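You operate a simulated robot arm through the tools that you are given. There is no shell and no other tool. Be economical: measure what you need, move in short steps, check, and stop when the job is done.

You are at the controls of a simulated two-armed robot. One attempt, no reset.

Task
Fetch the purple probe and stand it on the good mat. Put the purple rag on top of the film roll. Put the yellow chock on the deck of the dolly. Open the nozzle cover. The order is free. Set down upright: purple probe, yellow chock.

The check looks at the end state, three seconds after you hand in, the way a careful person would. Anything else that was tipped, shoved, dropped, spilled or broken makes it a failure. Lids that push on must go on centred and level and be pressed home; caps that screw on are set level and turned clockwise until they are tight.

Robot
Two 7-joint arms with two-finger parallel grippers on one trunk, on a base that drives. Base frame: it is fixed to the floor where the robot stands at the start and does not move with it; the origin is under the middle of the robot, x ahead of it, y to its left, z up. Units: m, rad, N and s.
The left shoulder is at the start at [0.05, 0.165, 1.08], the right one opposite. With the tool pointing down near the work surface each hand reaches from about 0.22 to 0.7 m from the robot's upright axis, wherever it stands, measured 20 degrees to its own side. Places, roughly: GOOD mat (27x21 cm) [-3.3, 2.28, 0.84]; deck of the dolly [0.7, -9.4, 0.7]; film roll [5.5, -6.75, 1]; nozzle cover [3, -3.1, 0.9]; purple probe (4x4x7 cm) [0.5, 0.1, 0.8]; purple rag (10x6x5 cm) [3.1, -3.3, 0.9]; yellow chock (12x8x10 cm) [3, -8.9, 0.9]. Payload 3.91 kg a hand.
The tool frame of a hand sits at the grasp point between the pads (the TCP): z along the fingers, y along the line on which they close. The tips reach 0.03 m beyond it. The gripper opens to 0.11 m. The fingers are 0.02 m wide and 0.01 m thick; the gripper's body (0.048 by 0.112 m) begins 0.055 m behind the TCP.
Orientation is that of the tool frame in the base frame, as a unit quaternion [w, x, y, z]. With the fingers straight down and closing along the base's y, the tool's x points along the base's -x, its y along +y and its z along -z.

Tools
- The arms move only by the tool send_rows. It takes "left_rows", "right_rows" or both (then of equal length, played together; a hand with none holds still); each is one flat list of numbers, 7 for each row, row after row: the closure, from 0 (fully open) to 1 (shut), then the shift along the tool's x, y, z in m, then the turn, a rotation vector about the tool's x, y, z in rad. In form: [gripper, dx, dy, dz, rx, ry, rz, gripper, dx, dy, dz, rx, ry, rz, ...]. A call has 1 to 10 rows; each row shifts and turns the commanded pose from where the row before left it, along the tool's axes as they then stand. Rows are played at 5 a second. More than 0.05 m and 0.15 rad between two rows, or a gripper value outside its range, and nothing of the call is played. Where a pose cannot be reached the arm comes as near as it can. A force on the tool above 40 N (or 10 N above the force at the start of the call, whichever is more), or a blocked arm, ends the call early, and 0.2 s more pass. The fingers move at their own pace (about 0.045 m/s each) and stop on an object; they squeeze with about 42 N. The grip force told is the motor's: it shows also when the fingers shut on nothing. Time passes only in rows, and 0.2 s behind the last, so rows that do not move let the fingers close. The reply holds the time, the measured pose of the TCP, the force on the tool along the base axes, the opening and the grip force, in the units named above and with some noise, with the torque about the TCP (base axes, N m) and any sound that the robot's microphone picked up, and new pictures: "views" is both (left out), scene, wrist or none (wrist: the cameras of the hands that moved).
- Cameras (640 x 400 px; columns grow to the right, rows downward): "scene" is now at [0.1166, 0.0119, 1.2436]; the picture's right is [0.15, -0.99, 0.00], its down [-0.61, -0.09, -0.78] and it looks along [0.77, 0.12, -0.62] (base axes); focal length 260 px, centre (320, 200). "left" rides on the left gripper at [0.072, -0.017, -0.103] in its tool frame; the picture's right is [0.23, 0.97, 0.00], its down [-0.76, 0.18, -0.62] and it looks along [-0.61, 0.14, 0.78] (tool axes); focal length 222 px, centre (320, 200). "right" rides on the right gripper at [0.072, 0.017, -0.103] in its tool frame; the picture's right is [-0.23, 0.97, 0.00], its down [-0.76, -0.18, -0.62] and it looks along [-0.61, -0.14, 0.78] (tool axes); focal length 222 px, centre (320, 200). There is no depth. A picture from a camera that has moved, and an enlarged one, comes with that camera's place and axes in the base frame and with its lens.
- slide_trunk(by): slides the trunk up (or, below 0, down) by that many m; the arms and the scene camera ride with it, the base frame stays. It gives what a move gives, with no picture.
- base_move(legs): drives the robot by 1 to 6 legs, each [ahead, left, turn to the left] in m, m and rad, along the robot's own axes; the way and the turn of a leg run together, so that a leg with both is an arc; at most 1.5 m and 3.142 rad a leg. The arms and the cameras ride along, it lands a little off, and it stops where it bumps. It gives what a move gives, and a new picture of the scene camera.
- pan_tilt(pan, tilt): turns the head with the scene camera to pan (to the left, within 1.396 rad either way) and tilt (down, from -0.506 to 1.204), counted from straight ahead of the robot. It gives what a move gives, and a new picture of the scene camera.
- enlarge(camera, box): a new picture of the part [left, top, right, bottom] of that camera's present view, enlarged. It takes no simulated time.
- close_job(): hands the job in; it is judged then, once.

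Work in short steps. Places have to be worked out from the pictures, the camera data and where the tool is seen: move nearer, look again, correct. Check each grasp and each placing, and mend what went wrong. You have 165 turns and 260 pictures in all, those below and enlarged ones among them. Open the grippers and draw the arms clear of the work before you hand the job in, unless the task says otherwise; then end with one line.

The tools are called after "Call:" by a JSON object that holds its "fn" and its "kwargs". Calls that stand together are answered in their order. send_rows: Moves the arms, as the interface text tells. Its arguments: {"type":"object","properties":{"left_rows":{"type":"array"},"right_rows":{"type":"array"},"views":{"type":"string","enum":["both","scene","wrist","none"]}},"required":[]} The other tools are called the same way: slide_trunk (by) slides the trunk up or down; base_move (legs) drives the base; pan_tilt (pan, tilt) turns the head that bears the scene camera; enlarge (camera, box) takes an enlarged picture of a part of a camera's view; close_job () hands the job in.

At the start:

```text
clock: 0.0
left_position: [0.328, 0.2563, 1.0049]
left_tcp_rot: [0.0, 0.0, 1.0, 0.0]
left_ft_force: [0.0, 1.0, -0.2]
left_ft_torque: [-0.02, 0.01, 0.02]
left_opening: 0.11
left_grip_force: 0.1
right_position: [0.4102, -0.0674, 1.0098]
right_tcp_rot: [0.001, 0.001, 1.0, 0.001]
right_ft_force: [-0.9, 0.1, -0.2]
right_ft_torque: [-0.02, 0.01, 0.0]
right_opening: 0.11
right_grip_force: 0.0
trunk travel left (down, up): [-0.3, 0.203]
robot x, y, heading: [-0.0023, -0.0009, 0.0]
head pan, tilt: [0.148, 0.67]
```

scene: 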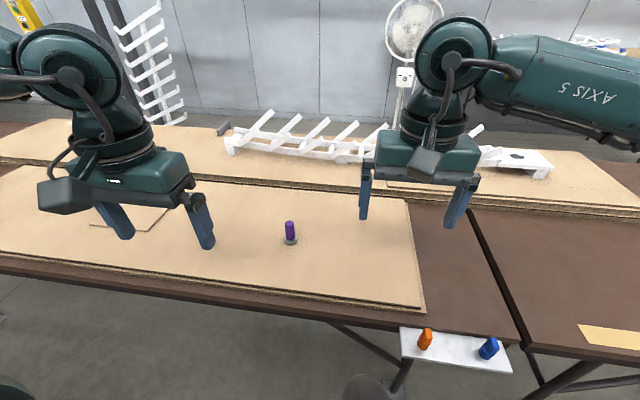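
right: 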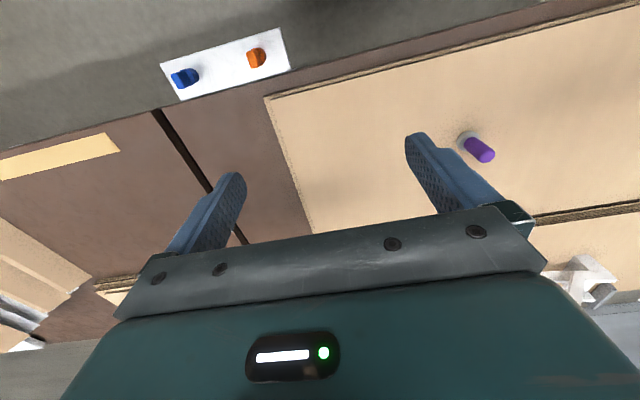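
left: 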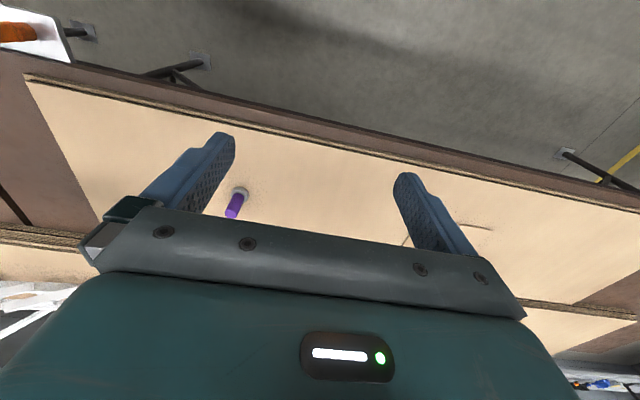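

The probe stands on the board ahead, about (0.53, 0.15). I'll enlarge it to see its shape and its surroundings.

Call:
{"fn": "enlarge", "kwargs": {"camera": "scene", "box": [230, 190, 350, 265]}}

Call:
{"fn": "enlarge", "kwargs": {"camera": "left", "box": [180, 160, 300, 235]}}

```text
5.33 times, centred on (290, 228) of scene
camera zoom: at [0.1166, 0.0119, 1.2436], right [0.15, -0.99, 0.0], down [-0.61, -0.09, -0.78], along [0.77, 0.12, -0.62], focal length 1388 px, centre (480, 53)
```

zoom: 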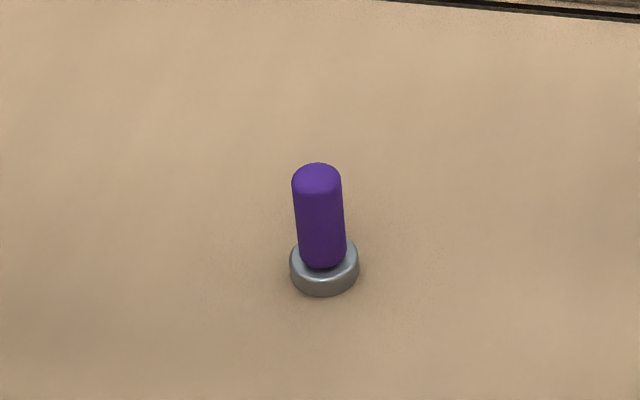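

```text
5.33 times, centred on (240, 198) of left
camera zoom: at [0.2554, 0.2406, 1.1081], right [-0.23, 0.97, 0.0], down [0.76, 0.18, 0.62], along [0.61, 0.14, -0.78], focal length 1185 px, centre (747, 213)
```

zoom: 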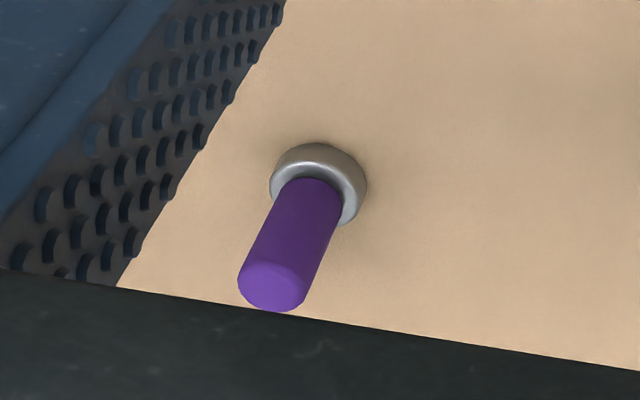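

Triangulating from both cameras puts the probe base at (0.538, 0.151), with the board at z≈0.765 and the top at ≈0.835. I'll move the left hand over it.

Call:
{"fn": "send_rows", "kwargs": {"left_rows": [0, -0.042, -0.021, 0, 0, 0, 0, 0, -0.042, -0.021, 0, 0, 0, 0, 0, -0.042, -0.021, 0, 0, 0, 0, 0, -0.042, -0.021, 0, 0, 0, 0, 0, -0.042, -0.021, 0, 0, 0, 0, 0, 0, 0, 0.04, 0, 0, 0, 0, 0, 0, 0.04, 0, 0, 0, 0, 0, 0, 0, 0, 0, 0]}}

```text
clock: 1.8
left_position: [0.5103, 0.1783, 0.9243]
left_tcp_rot: [0.001, 0.0, 1.0, -0.001]
left_ft_force: [-0.9, 0.8, 1.0]
left_ft_torque: [0.0, -0.01, -0.01]
left_opening: 0.1101
left_grip_force: 0.1
left hand out of reach, approached as far as the arm can: row 5, 7
right_position: [0.4098, -0.068, 1.0097]
right_tcp_rot: [0.0, 0.001, 1.0, 0.001]
right_ft_force: [-0.2, 0.2, -0.1]
right_ft_torque: [0.0, 0.0, -0.01]
right_opening: 0.1102
right_grip_force: 0.1
trunk travel left (down, up): [-0.3, 0.203]
robot x, y, heading: [-0.0015, -0.0011, 0.0]
head pan, tilt: [0.148, 0.67]
camera scene: at [0.1166, 0.0119, 1.2436], right [0.15, -0.99, 0.0], down [-0.61, -0.09, -0.78], along [0.77, 0.12, -0.62], focal length 260 px, centre (320, 200)
camera left: at [0.4376, 0.1625, 1.0285], right [-0.23, 0.97, 0.0], down [0.76, 0.18, 0.62], along [0.61, 0.14, -0.78], focal length 222 px, centre (320, 200)
```

scene: 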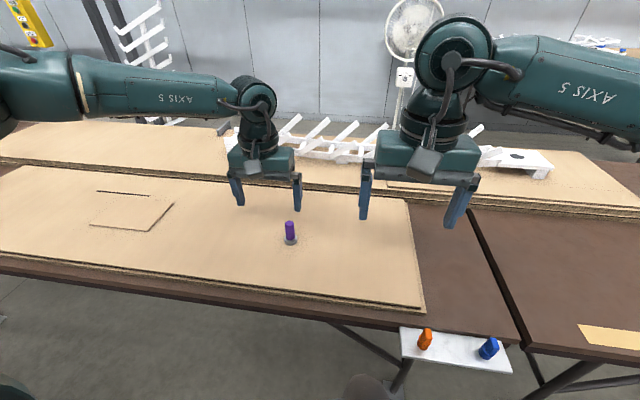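
left: 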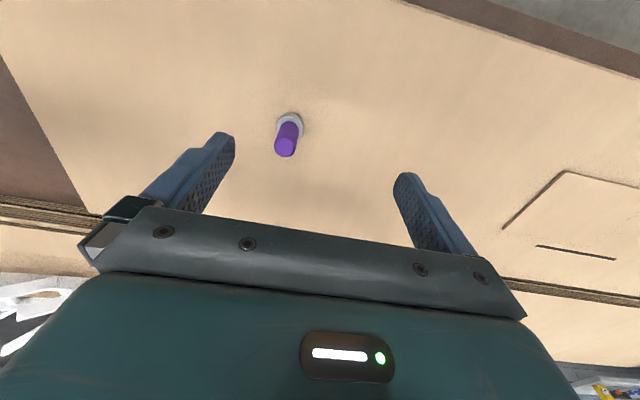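

The hand lags behind the commanded pose, and the new view confirms the probe at (0.540, 0.150). I'll hold one row to see whether it settles.

Call:
{"fn": "send_rows", "kwargs": {"left_rows": [0, 0, 0, 0, 0, 0, 0, 0, 0, 0, 0, 0, 0, 0], "views": "none"}}

```text
clock: 2.4
left_position: [0.5105, 0.1777, 0.9257]
left_tcp_rot: [0.001, 0.0, 1.0, -0.001]
left_ft_force: [-1.1, 0.6, 0.9]
left_ft_torque: [0.03, -0.01, -0.01]
left_opening: 0.11
left_grip_force: 0.0
right_position: [0.4099, -0.0674, 1.0107]
right_tcp_rot: [0.001, 0.001, 1.0, 0.0]
right_ft_force: [0.2, 0.8, -0.7]
right_ft_torque: [0.03, 0.0, 0.01]
right_opening: 0.1103
right_grip_force: 0.1
trunk travel left (down, up): [-0.3, 0.203]
robot x, y, heading: [-0.0002, 0.0007, 0.001]
head pan, tilt: [0.148, 0.67]
```

It settles at (0.5105, 0.178), so the commanded pose was clipped. I'll try again while lowering.

Call:
{"fn": "send_rows", "kwargs": {"left_rows": [0, -0.01, -0.009, 0.02, 0, 0, 0, 0, -0.01, -0.009, 0.02, 0, 0, 0, 0, -0.009, -0.009, 0, 0, 0, 0, 0, 0, 0, 0, 0, 0, 0], "views": "wrist"}}

```text
clock: 3.4
left_position: [0.5053, 0.1838, 0.8987]
left_tcp_rot: [0.002, 0.0, 1.0, 0.0]
left_ft_force: [-0.4, -0.8, -0.6]
left_ft_torque: [0.03, -0.01, -0.01]
left_opening: 0.1099
left_grip_force: 0.0
left hand out of reach, approached as far as the arm can: row 1, 2, 3
right_position: [0.4106, -0.0692, 1.0099]
right_tcp_rot: [0.0, 0.001, 1.0, 0.001]
right_ft_force: [-1.1, 0.5, -0.1]
right_ft_torque: [-0.01, 0.01, -0.01]
right_opening: 0.1102
right_grip_force: 0.0
trunk travel left (down, up): [-0.3, 0.203]
robot x, y, heading: [0.0015, -0.0006, -0.006]
head pan, tilt: [0.148, 0.67]
camera left: at [0.4332, 0.1682, 1.0022], right [-0.23, 0.97, 0.0], down [0.76, 0.18, 0.62], along [0.61, 0.14, -0.78], focal length 222 px, centre (320, 200)
```

left: 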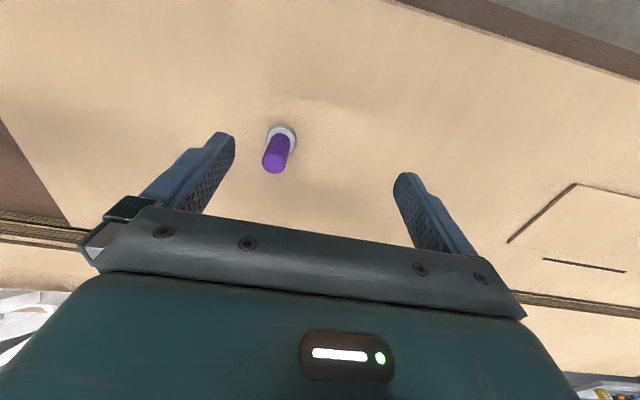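

The left hand stops at about 0.54 m from the axis, so the robot must shift. I'll raise the hand and look down to see how much room the base has.

Call:
{"fn": "send_rows", "kwargs": {"left_rows": [0, 0.02, 0, -0.045, 0, 0, 0, 0, 0.02, 0, -0.045, 0, 0, 0], "views": "none"}}

Call:
{"fn": "pan_tilt", "kwargs": {"pan": -0.1, "tilt": 1.2}}

```text
clock: 4.0
left_position: [0.4643, 0.1851, 0.9879]
left_tcp_rot: [-0.001, 0.0, 1.0, 0.0]
left_ft_force: [0.0, 0.6, 0.5]
left_ft_torque: [0.0, 0.02, -0.02]
left_opening: 0.1102
left_grip_force: 0.2
right_position: [0.4105, -0.068, 1.0093]
right_tcp_rot: [0.001, 0.002, 1.0, 0.001]
right_ft_force: [-0.7, 0.0, -0.3]
right_ft_torque: [-0.02, -0.03, -0.01]
right_opening: 0.11
right_grip_force: 0.0
trunk travel left (down, up): [-0.3, 0.203]
robot x, y, heading: [0.0004, 0.0029, 0.003]
head pan, tilt: [0.148, 0.67]
```

```text
clock: 5.0
left_position: [0.4667, 0.185, 0.9878]
left_tcp_rot: [0.0, 0.001, 1.0, 0.0]
left_ft_force: [0.0, -0.3, 0.2]
left_ft_torque: [0.02, -0.04, 0.0]
left_opening: 0.11
left_grip_force: 0.1
right_position: [0.4106, -0.0682, 1.0107]
right_tcp_rot: [0.0, 0.001, 1.0, 0.001]
right_ft_force: [-0.6, -0.2, -0.4]
right_ft_torque: [-0.04, 0.01, 0.0]
right_opening: 0.1102
right_grip_force: 0.1
trunk travel left (down, up): [-0.3, 0.203]
robot x, y, heading: [-0.0003, -0.0017, 0.001]
head pan, tilt: [-0.099, 1.201]
camera scene: at [0.0872, -0.0063, 1.2051], right [-0.1, -1.0, 0.0], down [-0.93, 0.09, -0.36], along [0.36, -0.04, -0.93], focal length 260 px, centre (320, 200)
```

scene: 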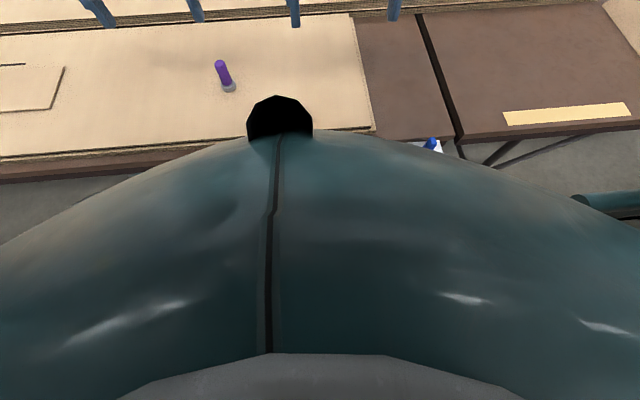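

The torso hides the base. The arm doesn't look stretched, so a wrist limit may be blocking it. I'll test whether a yaw lets the hand get further.

Call:
{"fn": "send_rows", "kwargs": {"left_rows": [0, 0, 0, 0, 0, 0, 0.15, 0, 0, 0, 0, 0, 0, 0.15, 0, 0, 0, 0, 0, 0, 0.1, 0, -0.03, -0.03, 0, 0, 0, 0, 0, -0.03, -0.03, 0, 0, 0, 0, 0, 0, 0, 0, 0, 0, 0], "views": "none"}}

Call:
{"fn": "pan_tilt", "kwargs": {"pan": 0.15, "tilt": 0.67}}

```text
clock: 6.3
left_position: [0.4763, 0.1381, 0.9893]
left_tcp_rot: [0.001, 0.199, 0.98, -0.001]
left_ft_force: [0.3, -0.5, -0.2]
left_ft_torque: [0.0, -0.02, 0.01]
left_opening: 0.11
left_grip_force: 0.1
left hand out of reach, approached as far as the arm can: row 5
right_position: [0.4097, -0.0679, 1.0093]
right_tcp_rot: [0.001, 0.001, 1.0, 0.001]
right_ft_force: [0.4, -0.1, 1.4]
right_ft_torque: [0.01, -0.01, -0.03]
right_opening: 0.1098
right_grip_force: 0.0
trunk travel left (down, up): [-0.3, 0.203]
robot x, y, heading: [0.0012, 0.0033, 0.002]
head pan, tilt: [-0.099, 1.201]
```

```text
clock: 7.3
left_position: [0.4769, 0.1393, 0.9893]
left_tcp_rot: [0.001, 0.198, 0.98, 0.0]
left_ft_force: [-0.5, -0.6, -0.3]
left_ft_torque: [0.0, -0.01, -0.02]
left_opening: 0.1098
left_grip_force: 0.0
right_position: [0.4096, -0.0672, 1.0099]
right_tcp_rot: [0.001, 0.001, 1.0, 0.001]
right_ft_force: [-1.2, 0.4, -0.5]
right_ft_torque: [-0.02, 0.05, -0.01]
right_opening: 0.1101
right_grip_force: 0.2
trunk travel left (down, up): [-0.3, 0.203]
robot x, y, heading: [-0.0005, -0.0017, -0.001]
head pan, tilt: [0.15, 0.67]
camera scene: at [0.1166, 0.012, 1.2435], right [0.15, -0.99, 0.0], down [-0.61, -0.09, -0.78], along [0.77, 0.12, -0.62], focal length 260 px, centre (320, 200)
```

scene: 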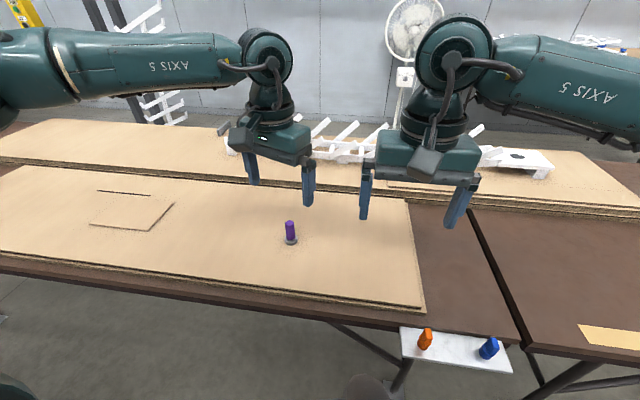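

That yaw reaches less far. I'll try the opposite yaw.

Call:
{"fn": "send_rows", "kwargs": {"left_rows": [0, 0, 0.02, 0, 0, 0, -0.15, 0, 0, 0.02, 0, 0, 0, -0.15, 0, 0, 0, 0, 0, 0, -0.15, 0, 0, 0, 0, 0, 0, -0.15, 0, 0, 0, 0, 0, 0, -0.15, 0, -0.03, 0, 0.02, 0, 0, 0, 0, -0.03, 0, 0.02, 0, 0, 0, 0, 0, 0, 0, 0, 0, 0], "views": "none"}}

```text
clock: 9.1
left_position: [0.5372, 0.2027, 0.9501]
left_tcp_rot: [0.0, -0.174, 0.985, -0.001]
left_ft_force: [0.4, -0.3, 0.2]
left_ft_torque: [0.04, -0.02, 0.01]
left_opening: 0.1101
left_grip_force: 0.1
left hand out of reach, approached as far as the arm can: row 7
right_position: [0.4108, -0.0687, 1.0109]
right_tcp_rot: [0.002, 0.001, 1.0, 0.001]
right_ft_force: [0.6, 0.1, -0.2]
right_ft_torque: [-0.03, 0.03, 0.0]
right_opening: 0.1102
right_grip_force: 0.1
trunk travel left (down, up): [-0.3, 0.203]
robot x, y, heading: [0.0001, -0.0016, -0.001]
head pan, tilt: [0.15, 0.67]
```

Counter-clockwise yaw helps. I'll add 0.3 rad more and go to the target x, y.

Call:
{"fn": "send_rows", "kwargs": {"left_rows": [0, 0, 0, 0, 0, 0, -0.15, 0, 0, 0, 0, 0, 0, -0.15, 0, 0.015, -0.021, 0, 0, 0, 0, 0, 0.015, -0.021, 0, 0, 0, 0, 0, 0, 0, 0, 0, 0, 0], "views": "none"}}

```text
clock: 10.3
left_position: [0.5135, 0.1751, 0.9552]
left_tcp_rot: [0.0, -0.319, 0.948, -0.001]
left_ft_force: [0.4, -0.6, 0.1]
left_ft_torque: [-0.01, 0.01, -0.02]
left_opening: 0.1099
left_grip_force: 0.0
left hand out of reach, approached as far as the arm can: row 3, 4
right_position: [0.4106, -0.0687, 1.0102]
right_tcp_rot: [0.001, 0.002, 1.0, 0.0]
right_ft_force: [-0.3, 0.9, 1.6]
right_ft_torque: [0.01, -0.01, 0.05]
right_opening: 0.1102
right_grip_force: 0.1
trunk travel left (down, up): [-0.3, 0.203]
robot x, y, heading: [-0.0012, -0.0008, 0.003]
head pan, tilt: [0.15, 0.67]
```

I'll turn the base right by 0.2 rad to bring the probe into the left arm's better sector. The hand is well above everything.

Call:
{"fn": "base_move", "kwargs": {"legs": [[0, 0, -0.2]]}}

```text
clock: 11.4
left_position: [0.5373, 0.0699, 0.9546]
left_tcp_rot: [0.0, -0.223, 0.975, -0.001]
left_ft_force: [-0.4, -0.4, 1.5]
left_ft_torque: [-0.01, 0.01, 0.0]
left_opening: 0.11
left_grip_force: 0.1
right_position: [0.3901, -0.148, 1.0099]
right_tcp_rot: [0.002, 0.1, 0.995, 0.001]
right_ft_force: [0.0, 0.2, 0.0]
right_ft_torque: [-0.01, 0.01, 0.04]
right_opening: 0.1099
right_grip_force: 0.0
trunk travel left (down, up): [-0.3, 0.203]
robot x, y, heading: [-0.002, -0.0038, -0.197]
head pan, tilt: [0.15, 0.67]
camera scene: at [0.1168, -0.0111, 1.2436], right [-0.05, -1.0, 0.0], down [-0.62, 0.03, -0.78], along [0.78, -0.04, -0.62], focal length 260 px, centre (320, 200)
```

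scene: 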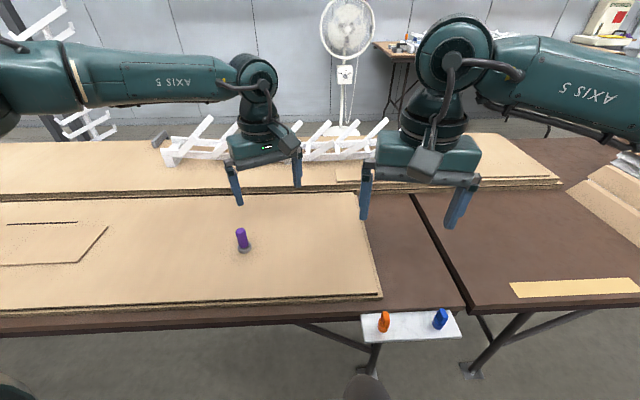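

Now I'll yaw the hand back to about 0.15 rad and go over the probe.

Call:
{"fn": "send_rows", "kwargs": {"left_rows": [0, 0, 0, 0, 0, 0, 0.15, 0, 0, 0, 0, 0, 0, 0.15, 0, -0.007, 0.04, 0, 0, 0, 0, 0, -0.007, 0.04, 0, 0, 0, 0, 0, 0, 0, 0.03, 0, 0, 0, 0, 0, 0, 0, 0, 0, 0], "views": "wrist"}}

```text
clock: 12.8
left_position: [0.5411, 0.1509, 0.9246]
left_tcp_rot: [0.001, -0.075, 0.997, -0.003]
left_ft_force: [-0.3, -0.5, -0.4]
left_ft_torque: [0.0, -0.01, -0.04]
left_opening: 0.1098
left_grip_force: 0.1
right_position: [0.3881, -0.148, 1.0101]
right_tcp_rot: [0.001, 0.101, 0.995, 0.001]
right_ft_force: [-0.7, 0.6, -0.1]
right_ft_torque: [-0.01, 0.05, -0.01]
right_opening: 0.1102
right_grip_force: 0.0
trunk travel left (down, up): [-0.3, 0.203]
robot x, y, heading: [0.0002, 0.0033, -0.197]
head pan, tilt: [0.15, 0.67]
camera left: at [0.4716, 0.1249, 1.0274], right [-0.37, 0.93, 0.0], down [0.73, 0.29, 0.62], along [0.58, 0.23, -0.78], focal length 222 px, centre (320, 200)
```

left: 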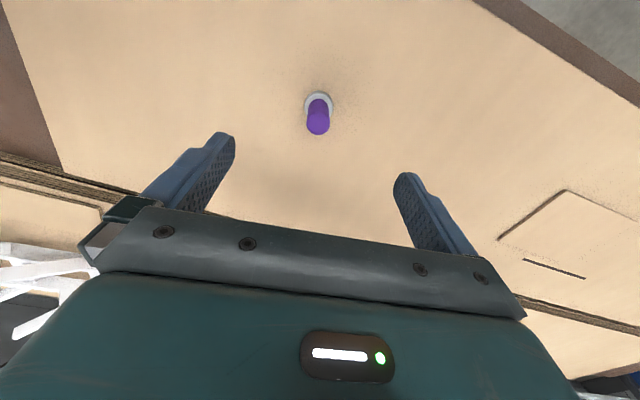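

The probe is centred under the TCP at about (0.539, 0.150). I'll descend to z≈0.818 and look before closing.

Call:
{"fn": "send_rows", "kwargs": {"left_rows": [0, 0.002, 0, 0.04, 0, 0, 0, 0, 0, 0, 0.04, 0, 0, 0, 0, 0, 0, 0.026, 0, 0, 0, 0, 0, 0, 0, 0, 0, 0], "views": "both"}}

```text
clock: 13.8
left_position: [0.5388, 0.1494, 0.8182]
left_tcp_rot: [0.0, -0.075, 0.997, 0.0]
left_ft_force: [0.6, 0.7, 0.4]
left_ft_torque: [0.01, -0.02, -0.01]
left_opening: 0.1099
left_grip_force: 0.1
right_position: [0.3884, -0.1482, 1.0087]
right_tcp_rot: [0.001, 0.1, 0.995, 0.001]
right_ft_force: [-0.1, 0.5, 0.2]
right_ft_torque: [-0.04, 0.01, 0.02]
right_opening: 0.11
right_grip_force: 0.1
trunk travel left (down, up): [-0.3, 0.203]
robot x, y, heading: [0.0009, 0.0015, -0.196]
head pan, tilt: [0.15, 0.67]
camera scene: at [0.1168, -0.0109, 1.2436], right [-0.05, -1.0, 0.0], down [-0.62, 0.03, -0.78], along [0.78, -0.04, -0.62], focal length 260 px, centre (320, 200)
camera left: at [0.4695, 0.1241, 0.9216], right [-0.37, 0.93, 0.0], down [0.73, 0.29, 0.62], along [0.58, 0.23, -0.78], focal length 222 px, centre (320, 200)
```

scene: 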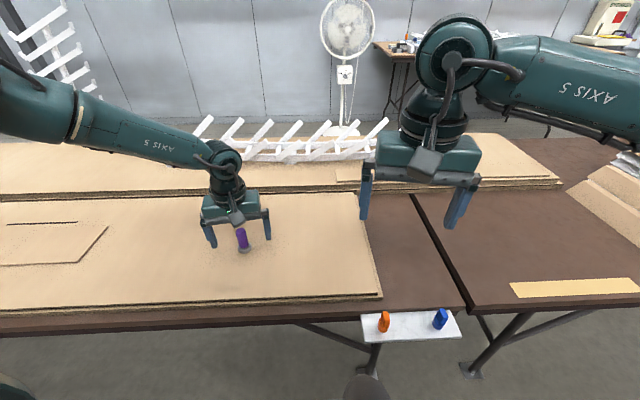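
left: 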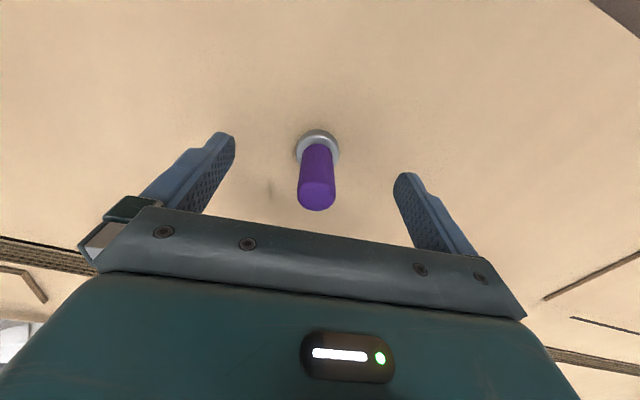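

The stem is between the pads, so I'll close and then lift a little.

Call:
{"fn": "send_rows", "kwargs": {"left_rows": [0.5, 0, 0, 0, 0, 0, 0, 1, 0, 0, 0, 0, 0, 0, 1, 0, 0, 0, 0, 0, 0, 1, 0, 0, 0, 0, 0, 0, 1, 0, 0, 0, 0, 0, 0, 1, 0, 0, 0, 0, 0, 0, 1, 0, 0, -0.03, 0, 0, 0, 1, 0, 0, -0.04, 0, 0, 0], "views": "both"}}

```text
clock: 15.7
left_position: [0.5368, 0.1507, 0.8891]
left_tcp_rot: [0.001, -0.075, 0.997, -0.001]
left_ft_force: [0.1, -0.9, -1.6]
left_ft_torque: [0.0, 0.01, 0.03]
left_opening: 0.0204
left_grip_force: 42.0
right_position: [0.3889, -0.1477, 1.0114]
right_tcp_rot: [0.001, 0.1, 0.995, 0.001]
right_ft_force: [-0.3, 1.3, 0.8]
right_ft_torque: [0.0, -0.01, -0.03]
right_opening: 0.1098
right_grip_force: 0.1
trunk travel left (down, up): [-0.3, 0.203]
robot x, y, heading: [0.0032, 0.0005, -0.199]
head pan, tilt: [0.15, 0.67]
camera scene: at [0.1166, -0.0109, 1.2436], right [-0.05, -1.0, 0.0], down [-0.62, 0.03, -0.78], along [0.78, -0.04, -0.62], focal length 260 px, centre (320, 200)
camera left: at [0.4679, 0.1245, 0.9923], right [-0.37, 0.93, 0.0], down [0.73, 0.29, 0.62], along [0.58, 0.23, -0.78], focal length 222 px, centre (320, 200)
```

scene: 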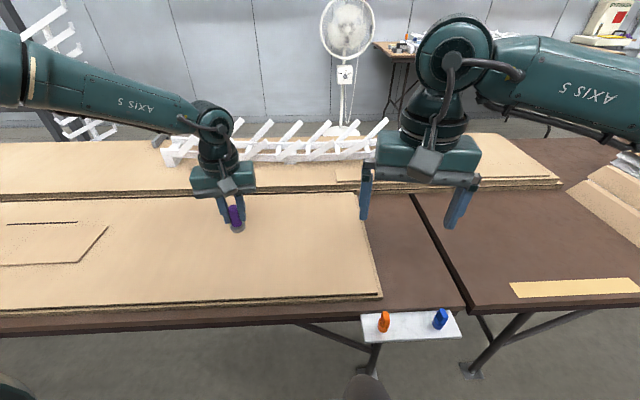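
left: 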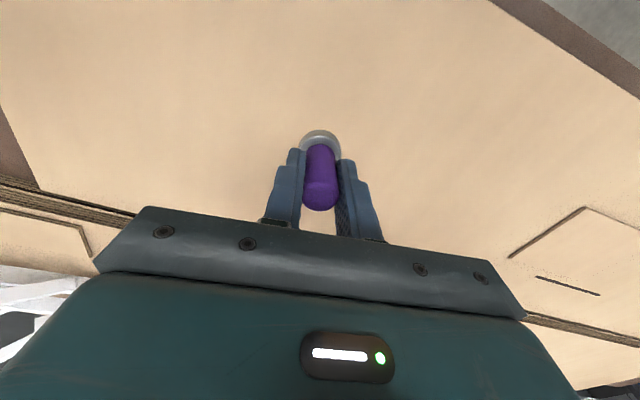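

The probe is held (opening 0.0204). I'll draw the hand in and up, then look around for the way to the mat.

Call:
{"fn": "send_rows", "kwargs": {"left_rows": [1, 0.041, -0.005, -0.025, 0, 0, 0, 1, 0.041, -0.005, -0.025, 0, 0, 0, 1, 0.041, -0.005, -0.025, 0, 0, 0, 1, 0.041, -0.005, -0.025, 0, 0, 0, 1, 0.041, -0.005, -0.025, 0, 0, 0, 1, 0, 0, 0, 0, 0, 0], "views": "none"}}

Call:
{"fn": "pan_tilt", "kwargs": {"pan": 1.39, "tilt": 0.3}}

Call:
{"fn": "pan_tilt", "kwargs": {"pan": -1.39, "tilt": 0.3}}

```text
clock: 17.1
left_position: [0.3376, 0.0951, 1.013]
left_tcp_rot: [0.001, -0.076, 0.997, -0.001]
left_ft_force: [-0.4, 0.0, -1.2]
left_ft_torque: [-0.02, -0.01, -0.01]
left_opening: 0.0201
left_grip_force: 41.9
right_position: [0.3898, -0.1491, 1.0105]
right_tcp_rot: [0.001, 0.1, 0.995, 0.001]
right_ft_force: [0.4, -0.2, 0.1]
right_ft_torque: [0.0, 0.0, 0.01]
right_opening: 0.11
right_grip_force: 0.0
trunk travel left (down, up): [-0.3, 0.203]
robot x, y, heading: [-0.0011, -0.0014, -0.194]
head pan, tilt: [0.15, 0.67]
```

```text
clock: 18.5
left_position: [0.338, 0.0956, 1.0118]
left_tcp_rot: [0.001, -0.075, 0.997, -0.001]
left_ft_force: [-0.5, 1.6, -1.3]
left_ft_torque: [0.0, -0.01, 0.01]
left_opening: 0.0203
left_grip_force: 42.0
right_position: [0.3884, -0.1488, 1.0109]
right_tcp_rot: [0.0, 0.1, 0.995, 0.0]
right_ft_force: [-0.5, -0.3, 0.0]
right_ft_torque: [0.0, 0.0, -0.01]
right_opening: 0.1102
right_grip_force: 0.0
trunk travel left (down, up): [-0.3, 0.203]
robot x, y, heading: [-0.0023, 0.0028, -0.199]
head pan, tilt: [1.389, 0.3]
camera scene: at [0.0658, 0.0801, 1.2771], right [0.93, -0.37, 0.0], down [-0.11, -0.27, -0.96], along [0.36, 0.89, -0.3], focal length 260 px, centre (320, 200)
```

scene: 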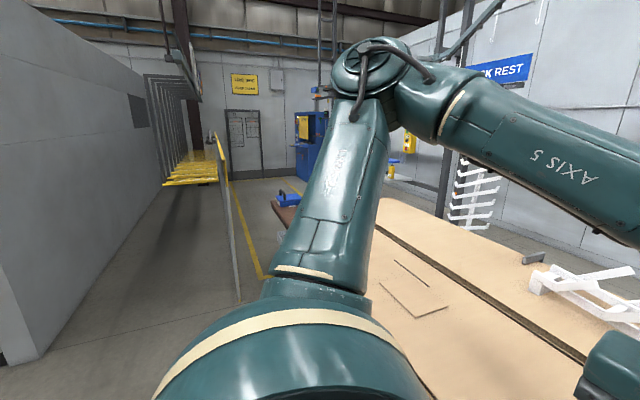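

```text
clock: 20.9
left_position: [0.3387, 0.0958, 1.0118]
left_tcp_rot: [0.001, -0.074, 0.997, -0.001]
left_ft_force: [0.2, 0.1, -1.1]
left_ft_torque: [0.0, 0.01, 0.01]
left_opening: 0.0207
left_grip_force: 41.7
right_position: [0.3883, -0.1482, 1.0097]
right_tcp_rot: [0.001, 0.1, 0.995, 0.001]
right_ft_force: [0.0, 0.3, -0.7]
right_ft_torque: [0.0, -0.01, 0.01]
right_opening: 0.11
right_grip_force: 0.0
trunk travel left (down, up): [-0.3, 0.203]
robot x, y, heading: [0.0014, -0.0011, -0.2]
head pan, tilt: [-1.389, 0.3]
camera scene: at [0.0294, -0.0999, 1.2772], right [-1.0, 0.02, 0.0], down [0.01, 0.3, -0.96], along [-0.02, -0.96, -0.3], focal length 260 px, centre (320, 200)
```

scene: 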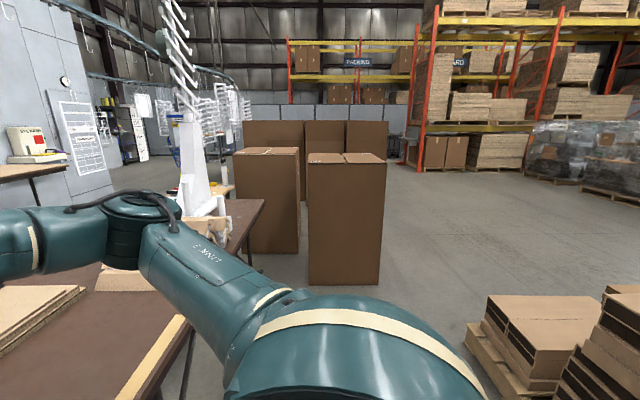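

The mat lies behind-left. I'll back off from the table, then turn left and look.

Call:
{"fn": "base_move", "kwargs": {"legs": [[-0.45, 0, 0], [0, 0, 2.7]]}}

Call:
{"fn": "pan_tilt", "kwargs": {"pan": 0, "tilt": 0.25}}

```text
clock: 30.0
left_position: [-0.7891, 0.1463, 1.013]
left_tcp_rot: [-0.001, 0.99, -0.143, 0.0]
left_ft_force: [-0.7, -0.1, -1.3]
left_ft_torque: [-0.02, 0.0, 0.01]
left_opening: 0.0203
left_grip_force: 41.8
right_position: [-0.7313, 0.3886, 1.0097]
right_tcp_rot: [0.001, 0.949, -0.314, -0.001]
right_ft_force: [0.3, 0.1, -1.0]
right_ft_torque: [0.02, 0.0, -0.01]
right_opening: 0.11
right_grip_force: 0.0
trunk travel left (down, up): [-0.3, 0.203]
robot x, y, heading: [-0.44, 0.0918, 2.508]
head pan, tilt: [-1.389, 0.3]
camera scene: at [-0.4223, 0.1895, 1.2772], right [0.9, -0.44, 0.0], down [-0.13, -0.27, -0.96], along [0.42, 0.86, -0.3], focal length 260 px, centre (320, 200)
```

scene: 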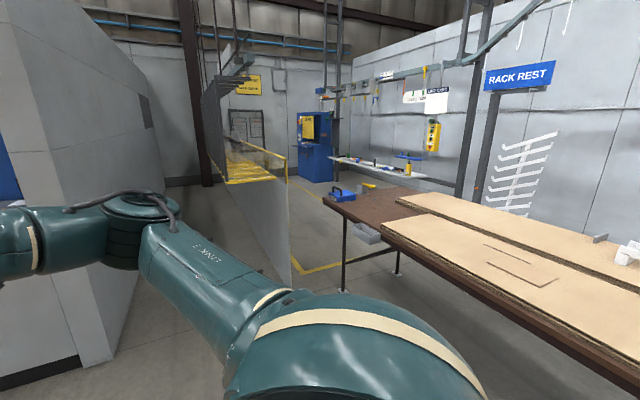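

```text
clock: 31.5
left_position: [-0.7885, 0.146, 1.0133]
left_tcp_rot: [-0.002, 0.99, -0.143, -0.001]
left_ft_force: [-0.6, -0.4, -1.6]
left_ft_torque: [0.04, 0.02, 0.03]
left_opening: 0.0208
left_grip_force: 41.9
right_position: [-0.731, 0.3884, 1.0103]
right_tcp_rot: [0.001, 0.949, -0.314, 0.0]
right_ft_force: [-0.6, 0.0, 0.9]
right_ft_torque: [-0.01, -0.02, -0.01]
right_opening: 0.1102
right_grip_force: 0.1
trunk travel left (down, up): [-0.3, 0.203]
robot x, y, heading: [-0.4408, 0.0911, 2.506]
head pan, tilt: [0.0, 0.25]
camera scene: at [-0.5384, 0.1612, 1.2819], right [0.6, 0.8, 0.0], down [0.2, -0.15, -0.97], along [-0.78, 0.58, -0.25], focal length 260 px, centre (320, 200)
```

scene: 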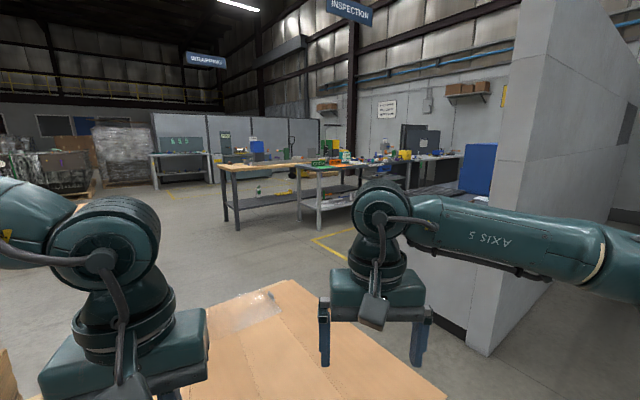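

The INSPECTION bench straight ahead matches the mat location. I'll enlarge it, and look at the cardboard obstacle just in front of me.

Call:
{"fn": "enlarge", "kwargs": {"camera": "scene", "box": [200, 120, 480, 295]}}

Call:
{"fn": "pan_tilt", "kwargs": {"pan": 0, "tilt": 0.8}}

Call:
{"fn": "pan_tilt", "kwargs": {"pan": 1.0, "tilt": 0.4}}

```text
2.29 times, centred on (340, 208) of scene
camera zoom: at [-0.5384, 0.1612, 1.2819], right [0.6, 0.8, 0.0], down [0.2, -0.15, -0.97], along [-0.78, 0.58, -0.25], focal length 595 px, centre (274, 183)
```

zoom: 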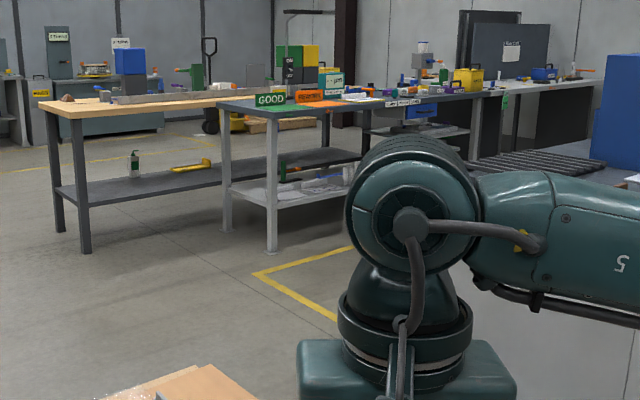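

```text
clock: 32.5
left_position: [-0.7881, 0.1453, 1.0128]
left_tcp_rot: [-0.001, 0.99, -0.143, 0.0]
left_ft_force: [-0.7, -0.7, -1.9]
left_ft_torque: [0.01, -0.02, -0.01]
left_opening: 0.0201
left_grip_force: 42.0
right_position: [-0.7315, 0.3885, 1.0104]
right_tcp_rot: [0.0, 0.949, -0.314, -0.001]
right_ft_force: [0.2, -0.6, 0.0]
right_ft_torque: [0.02, -0.03, 0.0]
right_opening: 0.11
right_grip_force: 0.0
trunk travel left (down, up): [-0.3, 0.203]
robot x, y, heading: [-0.4454, 0.0882, 2.505]
head pan, tilt: [0.0, 0.799]
camera scene: at [-0.5283, 0.1536, 1.2329], right [0.59, 0.8, 0.0], down [0.58, -0.43, -0.7], along [-0.56, 0.41, -0.72], focal length 260 px, centre (320, 200)
```

scene: 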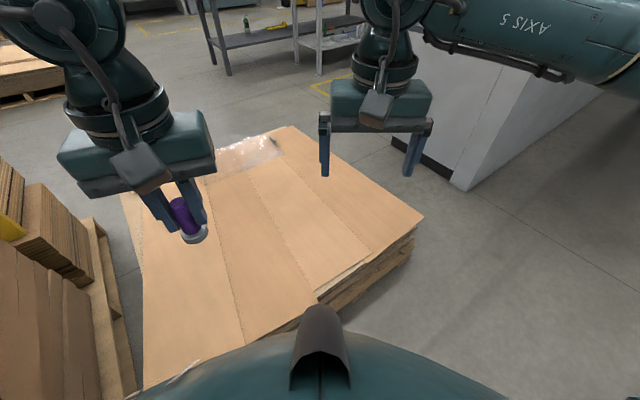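

```text
clock: 33.8
left_position: [-0.79, 0.1453, 1.0122]
left_tcp_rot: [-0.002, 0.99, -0.143, 0.0]
left_ft_force: [-0.3, 0.0, -1.4]
left_ft_torque: [0.01, 0.01, 0.02]
left_opening: 0.0206
left_grip_force: 41.5
right_position: [-0.7305, 0.388, 1.0096]
right_tcp_rot: [0.0, 0.95, -0.314, -0.001]
right_ft_force: [0.1, -0.1, 1.0]
right_ft_torque: [-0.03, -0.02, 0.0]
right_opening: 0.1099
right_grip_force: 0.0
trunk travel left (down, up): [-0.3, 0.203]
robot x, y, heading: [-0.443, 0.0889, 2.504]
head pan, tilt: [1.0, 0.4]
camera scene: at [-0.55, 0.0728, 1.2679], right [-0.35, 0.94, 0.0], down [0.36, 0.14, -0.92], along [-0.86, -0.33, -0.39], focal length 260 px, centre (320, 200)
```

scene: 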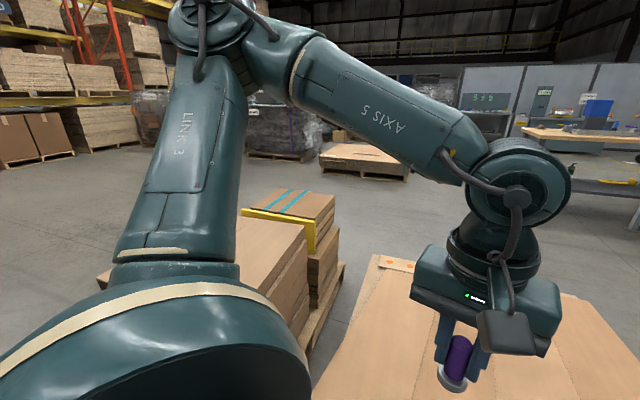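

A low pallet stack is in front of me, with a wall to its right. I'll look at the gap between them and at the other way round.

Call:
{"fn": "pan_tilt", "kwargs": {"pan": -0.5, "tilt": 0.65}}

Call:
{"fn": "pan_tilt", "kwargs": {"pan": 1.39, "tilt": 0.5}}

```text
clock: 35.4
left_position: [-0.7883, 0.1453, 1.0126]
left_tcp_rot: [0.0, 0.99, -0.142, -0.001]
left_ft_force: [0.1, -0.1, -0.7]
left_ft_torque: [-0.01, -0.01, 0.0]
left_opening: 0.0204
left_grip_force: 42.1
right_position: [-0.7315, 0.3879, 1.0102]
right_tcp_rot: [0.001, 0.949, -0.314, -0.002]
right_ft_force: [0.1, 0.6, 0.4]
right_ft_torque: [0.01, -0.01, -0.01]
right_opening: 0.1104
right_grip_force: 0.0
trunk travel left (down, up): [-0.3, 0.203]
robot x, y, heading: [-0.4446, 0.0885, 2.505]
head pan, tilt: [-0.499, 0.649]
camera scene: at [-0.5, 0.1844, 1.2454], right [0.91, 0.42, 0.0], down [0.26, -0.55, -0.8], along [-0.34, 0.72, -0.6], focal length 260 px, centre (320, 200)
```

scene: 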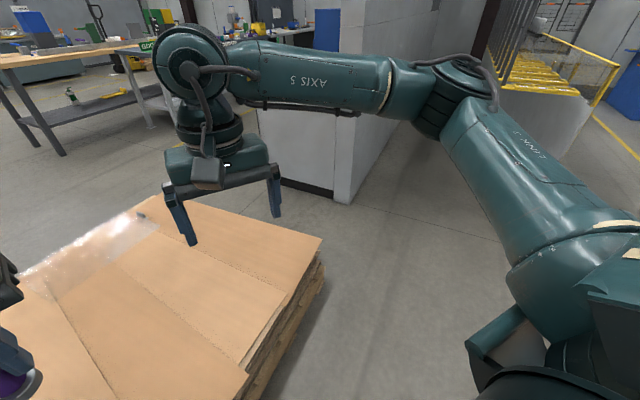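

```text
clock: 37.2
left_position: [-0.7897, 0.1455, 1.0118]
left_tcp_rot: [-0.001, 0.99, -0.143, -0.001]
left_ft_force: [0.5, -0.6, -1.9]
left_ft_torque: [0.03, 0.0, 0.01]
left_opening: 0.0202
left_grip_force: 42.1
right_position: [-0.7313, 0.388, 1.0096]
right_tcp_rot: [0.001, 0.949, -0.315, -0.001]
right_ft_force: [0.2, 0.3, -0.2]
right_ft_torque: [0.01, 0.0, -0.05]
right_opening: 0.11
right_grip_force: 0.1
trunk travel left (down, up): [-0.3, 0.203]
robot x, y, heading: [-0.4437, 0.0876, 2.505]
head pan, tilt: [1.389, 0.499]
camera scene: at [-0.5298, 0.0435, 1.2588], right [-0.68, 0.73, 0.0], down [0.35, 0.33, -0.88], along [-0.64, -0.6, -0.48], focal length 260 px, centre (320, 200)
```

scene: 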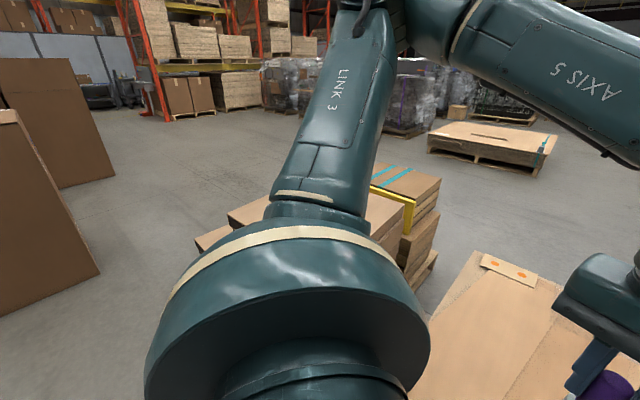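

The north gap is only ~0.65 m wide, while the south looks ~0.8 m wide and opens out. I'll turn to the south-west, shift along the clear lane and look again.

Call:
{"fn": "base_move", "kwargs": {"legs": [[0, 0, 1.4], [0.3, 0.66, 0]]}}

Call:
{"fn": "pan_tilt", "kwargs": {"pan": 0, "tilt": 0.6}}

```text
clock: 46.9
left_position: [-0.333, -0.9278, 1.0124]
left_tcp_rot: [-0.001, 0.853, 0.522, -0.002]
left_ft_force: [0.2, -0.6, -1.8]
left_ft_torque: [0.02, 0.01, 0.01]
left_opening: 0.0203
left_grip_force: 41.6
right_position: [-0.5598, -0.8277, 1.0099]
right_tcp_rot: [0.0, 0.931, 0.365, 0.0]
right_ft_force: [-0.4, -0.9, -0.5]
right_ft_torque: [0.0, -0.02, 0.0]
right_opening: 0.1098
right_grip_force: 0.0
trunk travel left (down, up): [-0.3, 0.203]
robot x, y, heading: [-0.2136, -0.5923, -2.393]
head pan, tilt: [1.389, 0.499]
camera scene: at [-0.1831, -0.6947, 1.2587], right [-0.84, -0.54, 0.0], down [-0.26, 0.4, -0.88], along [0.47, -0.74, -0.48], focal length 260 px, centre (320, 200)
```

scene: 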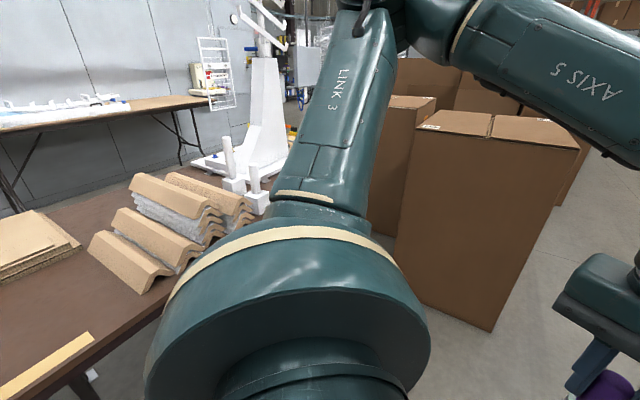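

```text
clock: 48.4
left_position: [-0.3322, -0.9282, 1.0126]
left_tcp_rot: [0.0, 0.852, 0.523, -0.001]
left_ft_force: [0.6, -0.4, -1.5]
left_ft_torque: [-0.01, 0.01, 0.03]
left_opening: 0.0206
left_grip_force: 41.7
right_position: [-0.5601, -0.8263, 1.0094]
right_tcp_rot: [0.002, 0.931, 0.365, 0.0]
right_ft_force: [0.4, 0.9, -0.2]
right_ft_torque: [0.01, 0.01, 0.0]
right_opening: 0.1099
right_grip_force: 0.0
trunk travel left (down, up): [-0.3, 0.203]
robot x, y, heading: [-0.2134, -0.5953, -2.4]
head pan, tilt: [0.0, 0.6]
camera scene: at [-0.2967, -0.6781, 1.2497], right [-0.68, 0.73, 0.0], down [0.41, 0.38, -0.83], along [-0.6, -0.56, -0.56], focal length 260 px, centre (320, 200)
```

scene: 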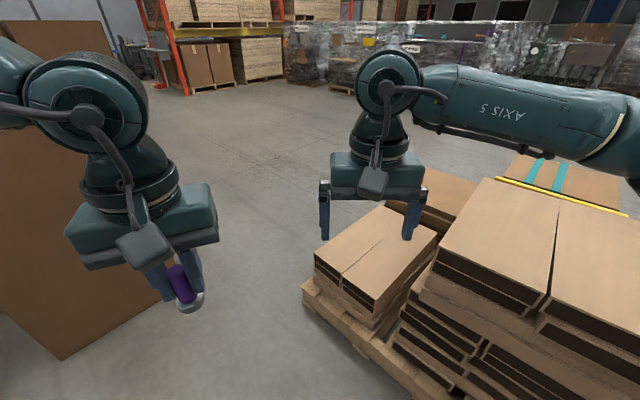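

The cartons' tops are at ~0.99 m, so raising the trunk 0.15 clears the arms and only the base width matters. I'll raise it, then tip the right hand back to see my own base.

Call:
{"fn": "slide_trunk", "kwargs": {"by": 0.18}}

Call:
{"fn": "send_rows", "kwargs": {"right_rows": [0, 0, 0, 0, 0, 0.145, 0, 0, 0, 0, 0, 0, 0.145, 0, 0, 0, 0, 0, 0, 0.145, 0, 0, 0, 0, 0, 0, 0.145, 0, 0, 0, 0, 0, 0, 0.145, 0, 0, 0, 0, 0, 0, 0.145, 0, 0, 0, 0, 0, 0, 0.145, 0, 0, 0, 0, 0, 0, 0, 0], "views": "wrist"}}

```text
clock: 50.4
left_position: [-0.3319, -0.9273, 1.1919]
left_tcp_rot: [0.0, 0.852, 0.523, -0.001]
left_ft_force: [-0.6, -0.4, -0.5]
left_ft_torque: [0.01, -0.01, -0.01]
left_opening: 0.0204
left_grip_force: 42.5
right_position: [-0.5593, -0.8267, 1.1901]
right_tcp_rot: [0.001, 0.931, 0.365, -0.001]
right_ft_force: [0.5, -0.5, -0.2]
right_ft_torque: [-0.03, -0.01, -0.03]
right_opening: 0.1099
right_grip_force: 0.0
trunk travel left (down, up): [-0.48, 0.023]
robot x, y, heading: [-0.2113, -0.5954, -2.394]
head pan, tilt: [0.0, 0.6]
```

```text
clock: 52.2
left_position: [-0.3334, -0.9278, 1.1929]
left_tcp_rot: [-0.001, 0.853, 0.522, -0.001]
left_ft_force: [-0.6, 0.1, -0.7]
left_ft_torque: [0.0, 0.01, 0.0]
left_opening: 0.0203
left_grip_force: 41.4
right_position: [-0.5609, -0.8259, 1.1904]
right_tcp_rot: [-0.168, 0.825, 0.323, 0.433]
right_ft_force: [-0.4, -0.3, 0.3]
right_ft_torque: [0.01, -0.02, -0.01]
right_opening: 0.1101
right_grip_force: 0.2
trunk travel left (down, up): [-0.48, 0.023]
robot x, y, heading: [-0.2119, -0.5985, -2.39]
head pan, tilt: [0.0, 0.6]
camera right: at [-0.5817, -0.8685, 1.3095], right [0.57, -0.8, -0.18], down [-0.81, -0.51, -0.27], along [0.12, 0.3, -0.94], focal length 222 px, centre (320, 200)
```

right: 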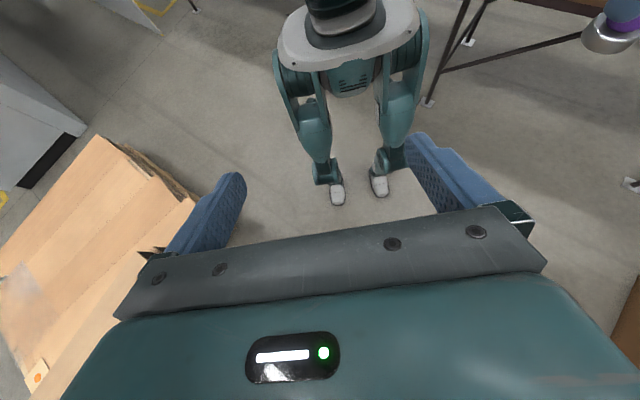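

I'm a slim legged robot (~0.4 m wide), so the south gap is fine with the arms raised. I'll restore the right hand and drive through.

Call:
{"fn": "send_rows", "kwargs": {"right_rows": [0, 0, 0, 0, 0, -0.145, 0, 0, 0, 0, 0, 0, -0.145, 0, 0, 0, 0, 0, 0, -0.145, 0, 0, 0, 0, 0, 0, -0.145, 0, 0, 0, 0, 0, 0, -0.145, 0, 0, 0, 0, 0, 0, -0.145, 0, 0, 0, 0, 0, 0, -0.145, 0], "views": "none"}}

Call:
{"fn": "base_move", "kwargs": {"legs": [[0.54, 0.45, 0], [0.474, -0.02, 0]]}}

```text
clock: 53.8
left_position: [-0.3325, -0.9272, 1.1925]
left_tcp_rot: [0.0, 0.852, 0.523, -0.001]
left_ft_force: [0.0, 0.3, -2.1]
left_ft_torque: [0.0, 0.01, -0.01]
left_opening: 0.0202
left_grip_force: 42.5
right_position: [-0.5613, -0.8263, 1.19]
right_tcp_rot: [0.002, 0.931, 0.364, -0.003]
right_ft_force: [-0.1, 0.6, -0.1]
right_ft_torque: [0.01, -0.02, 0.01]
right_opening: 0.1103
right_grip_force: 0.0
trunk travel left (down, up): [-0.48, 0.023]
robot x, y, heading: [-0.2109, -0.5995, -2.395]
head pan, tilt: [0.0, 0.6]
```

```text
clock: 60.7
left_position: [-0.7792, -1.9314, 1.1917]
left_tcp_rot: [-0.001, 0.853, 0.521, 0.0]
left_ft_force: [-0.1, -0.3, -1.1]
left_ft_torque: [0.02, 0.01, 0.03]
left_opening: 0.0202
left_grip_force: 41.6
right_position: [-1.0072, -1.8293, 1.1908]
right_tcp_rot: [0.001, 0.932, 0.362, 0.0]
right_ft_force: [-0.3, -0.4, -0.8]
right_ft_torque: [0.03, -0.04, -0.03]
right_opening: 0.1098
right_grip_force: 0.1
trunk travel left (down, up): [-0.48, 0.023]
robot x, y, heading: [-0.6578, -1.6019, -2.397]
head pan, tilt: [0.0, 0.6]
camera scene: at [-0.7426, -1.6816, 1.4296], right [-0.68, 0.73, 0.0], down [0.42, 0.38, -0.82], along [-0.61, -0.56, -0.57], focal length 260 px, centre (320, 200)
```

scene: 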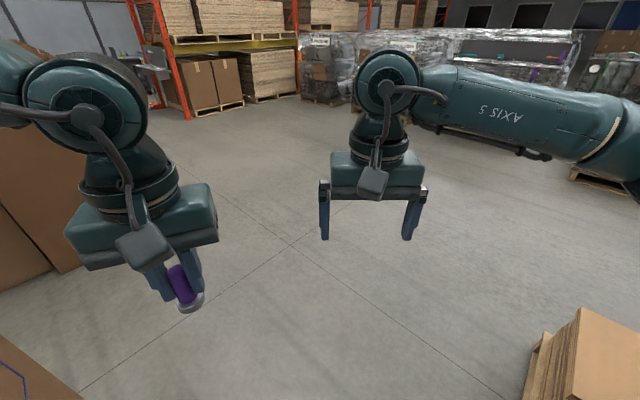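

Through the narrow place. I'll go on south-west, then turn to face west-north and look.

Call:
{"fn": "base_move", "kwargs": {"legs": [[0.7, -0.1, 0], [0, 0, -1.2]]}}

Call:
{"fn": "pan_tilt", "kwargs": {"pan": -0.3, "tilt": 0.45}}

```text
clock: 67.6
left_position: [-1.589, -2.0126, 1.1923]
left_tcp_rot: [-0.001, 0.999, -0.049, -0.001]
left_ft_force: [0.7, 0.1, -1.4]
left_ft_torque: [-0.01, 0.02, 0.0]
left_opening: 0.0205
left_grip_force: 42.0
right_position: [-1.5784, -1.7642, 1.189]
right_tcp_rot: [0.001, 0.975, -0.224, -0.001]
right_ft_force: [-0.2, -0.7, 0.6]
right_ft_torque: [0.01, 0.05, -0.03]
right_opening: 0.1101
right_grip_force: 0.1
trunk travel left (down, up): [-0.48, 0.023]
robot x, y, heading: [-1.24, -2.0015, 2.692]
head pan, tilt: [0.0, 0.6]
camera scene: at [-1.3421, -1.9535, 1.4297], right [0.43, 0.9, 0.0], down [0.51, -0.25, -0.83], along [-0.74, 0.36, -0.56], focal length 260 px, centre (320, 200)
```

scene: 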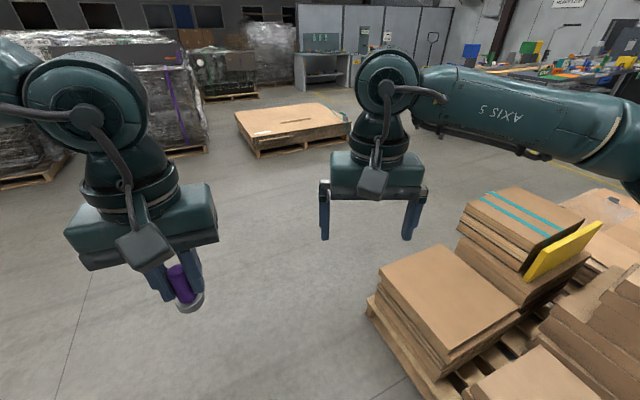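

```text
clock: 68.4
left_position: [-1.5892, -2.0141, 1.1915]
left_tcp_rot: [-0.001, 0.999, -0.05, -0.001]
left_ft_force: [-1.1, -0.2, -0.7]
left_ft_torque: [0.01, 0.0, -0.02]
left_opening: 0.0206
left_grip_force: 41.6
right_position: [-1.5777, -1.764, 1.1894]
right_tcp_rot: [0.002, 0.975, -0.224, -0.001]
right_ft_force: [-0.4, -0.5, 0.1]
right_ft_torque: [-0.01, 0.0, -0.02]
right_opening: 0.1102
right_grip_force: 0.1
trunk travel left (down, up): [-0.48, 0.023]
robot x, y, heading: [-1.2411, -2.0047, 2.694]
head pan, tilt: [-0.3, 0.45]
camera scene: at [-1.3299, -1.9295, 1.4432], right [0.68, 0.73, 0.0], down [0.32, -0.3, -0.9], along [-0.66, 0.61, -0.44], focal length 260 px, centre (320, 200)
```

scene: 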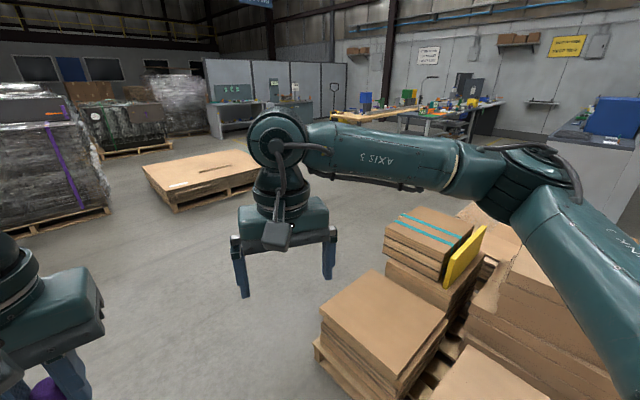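

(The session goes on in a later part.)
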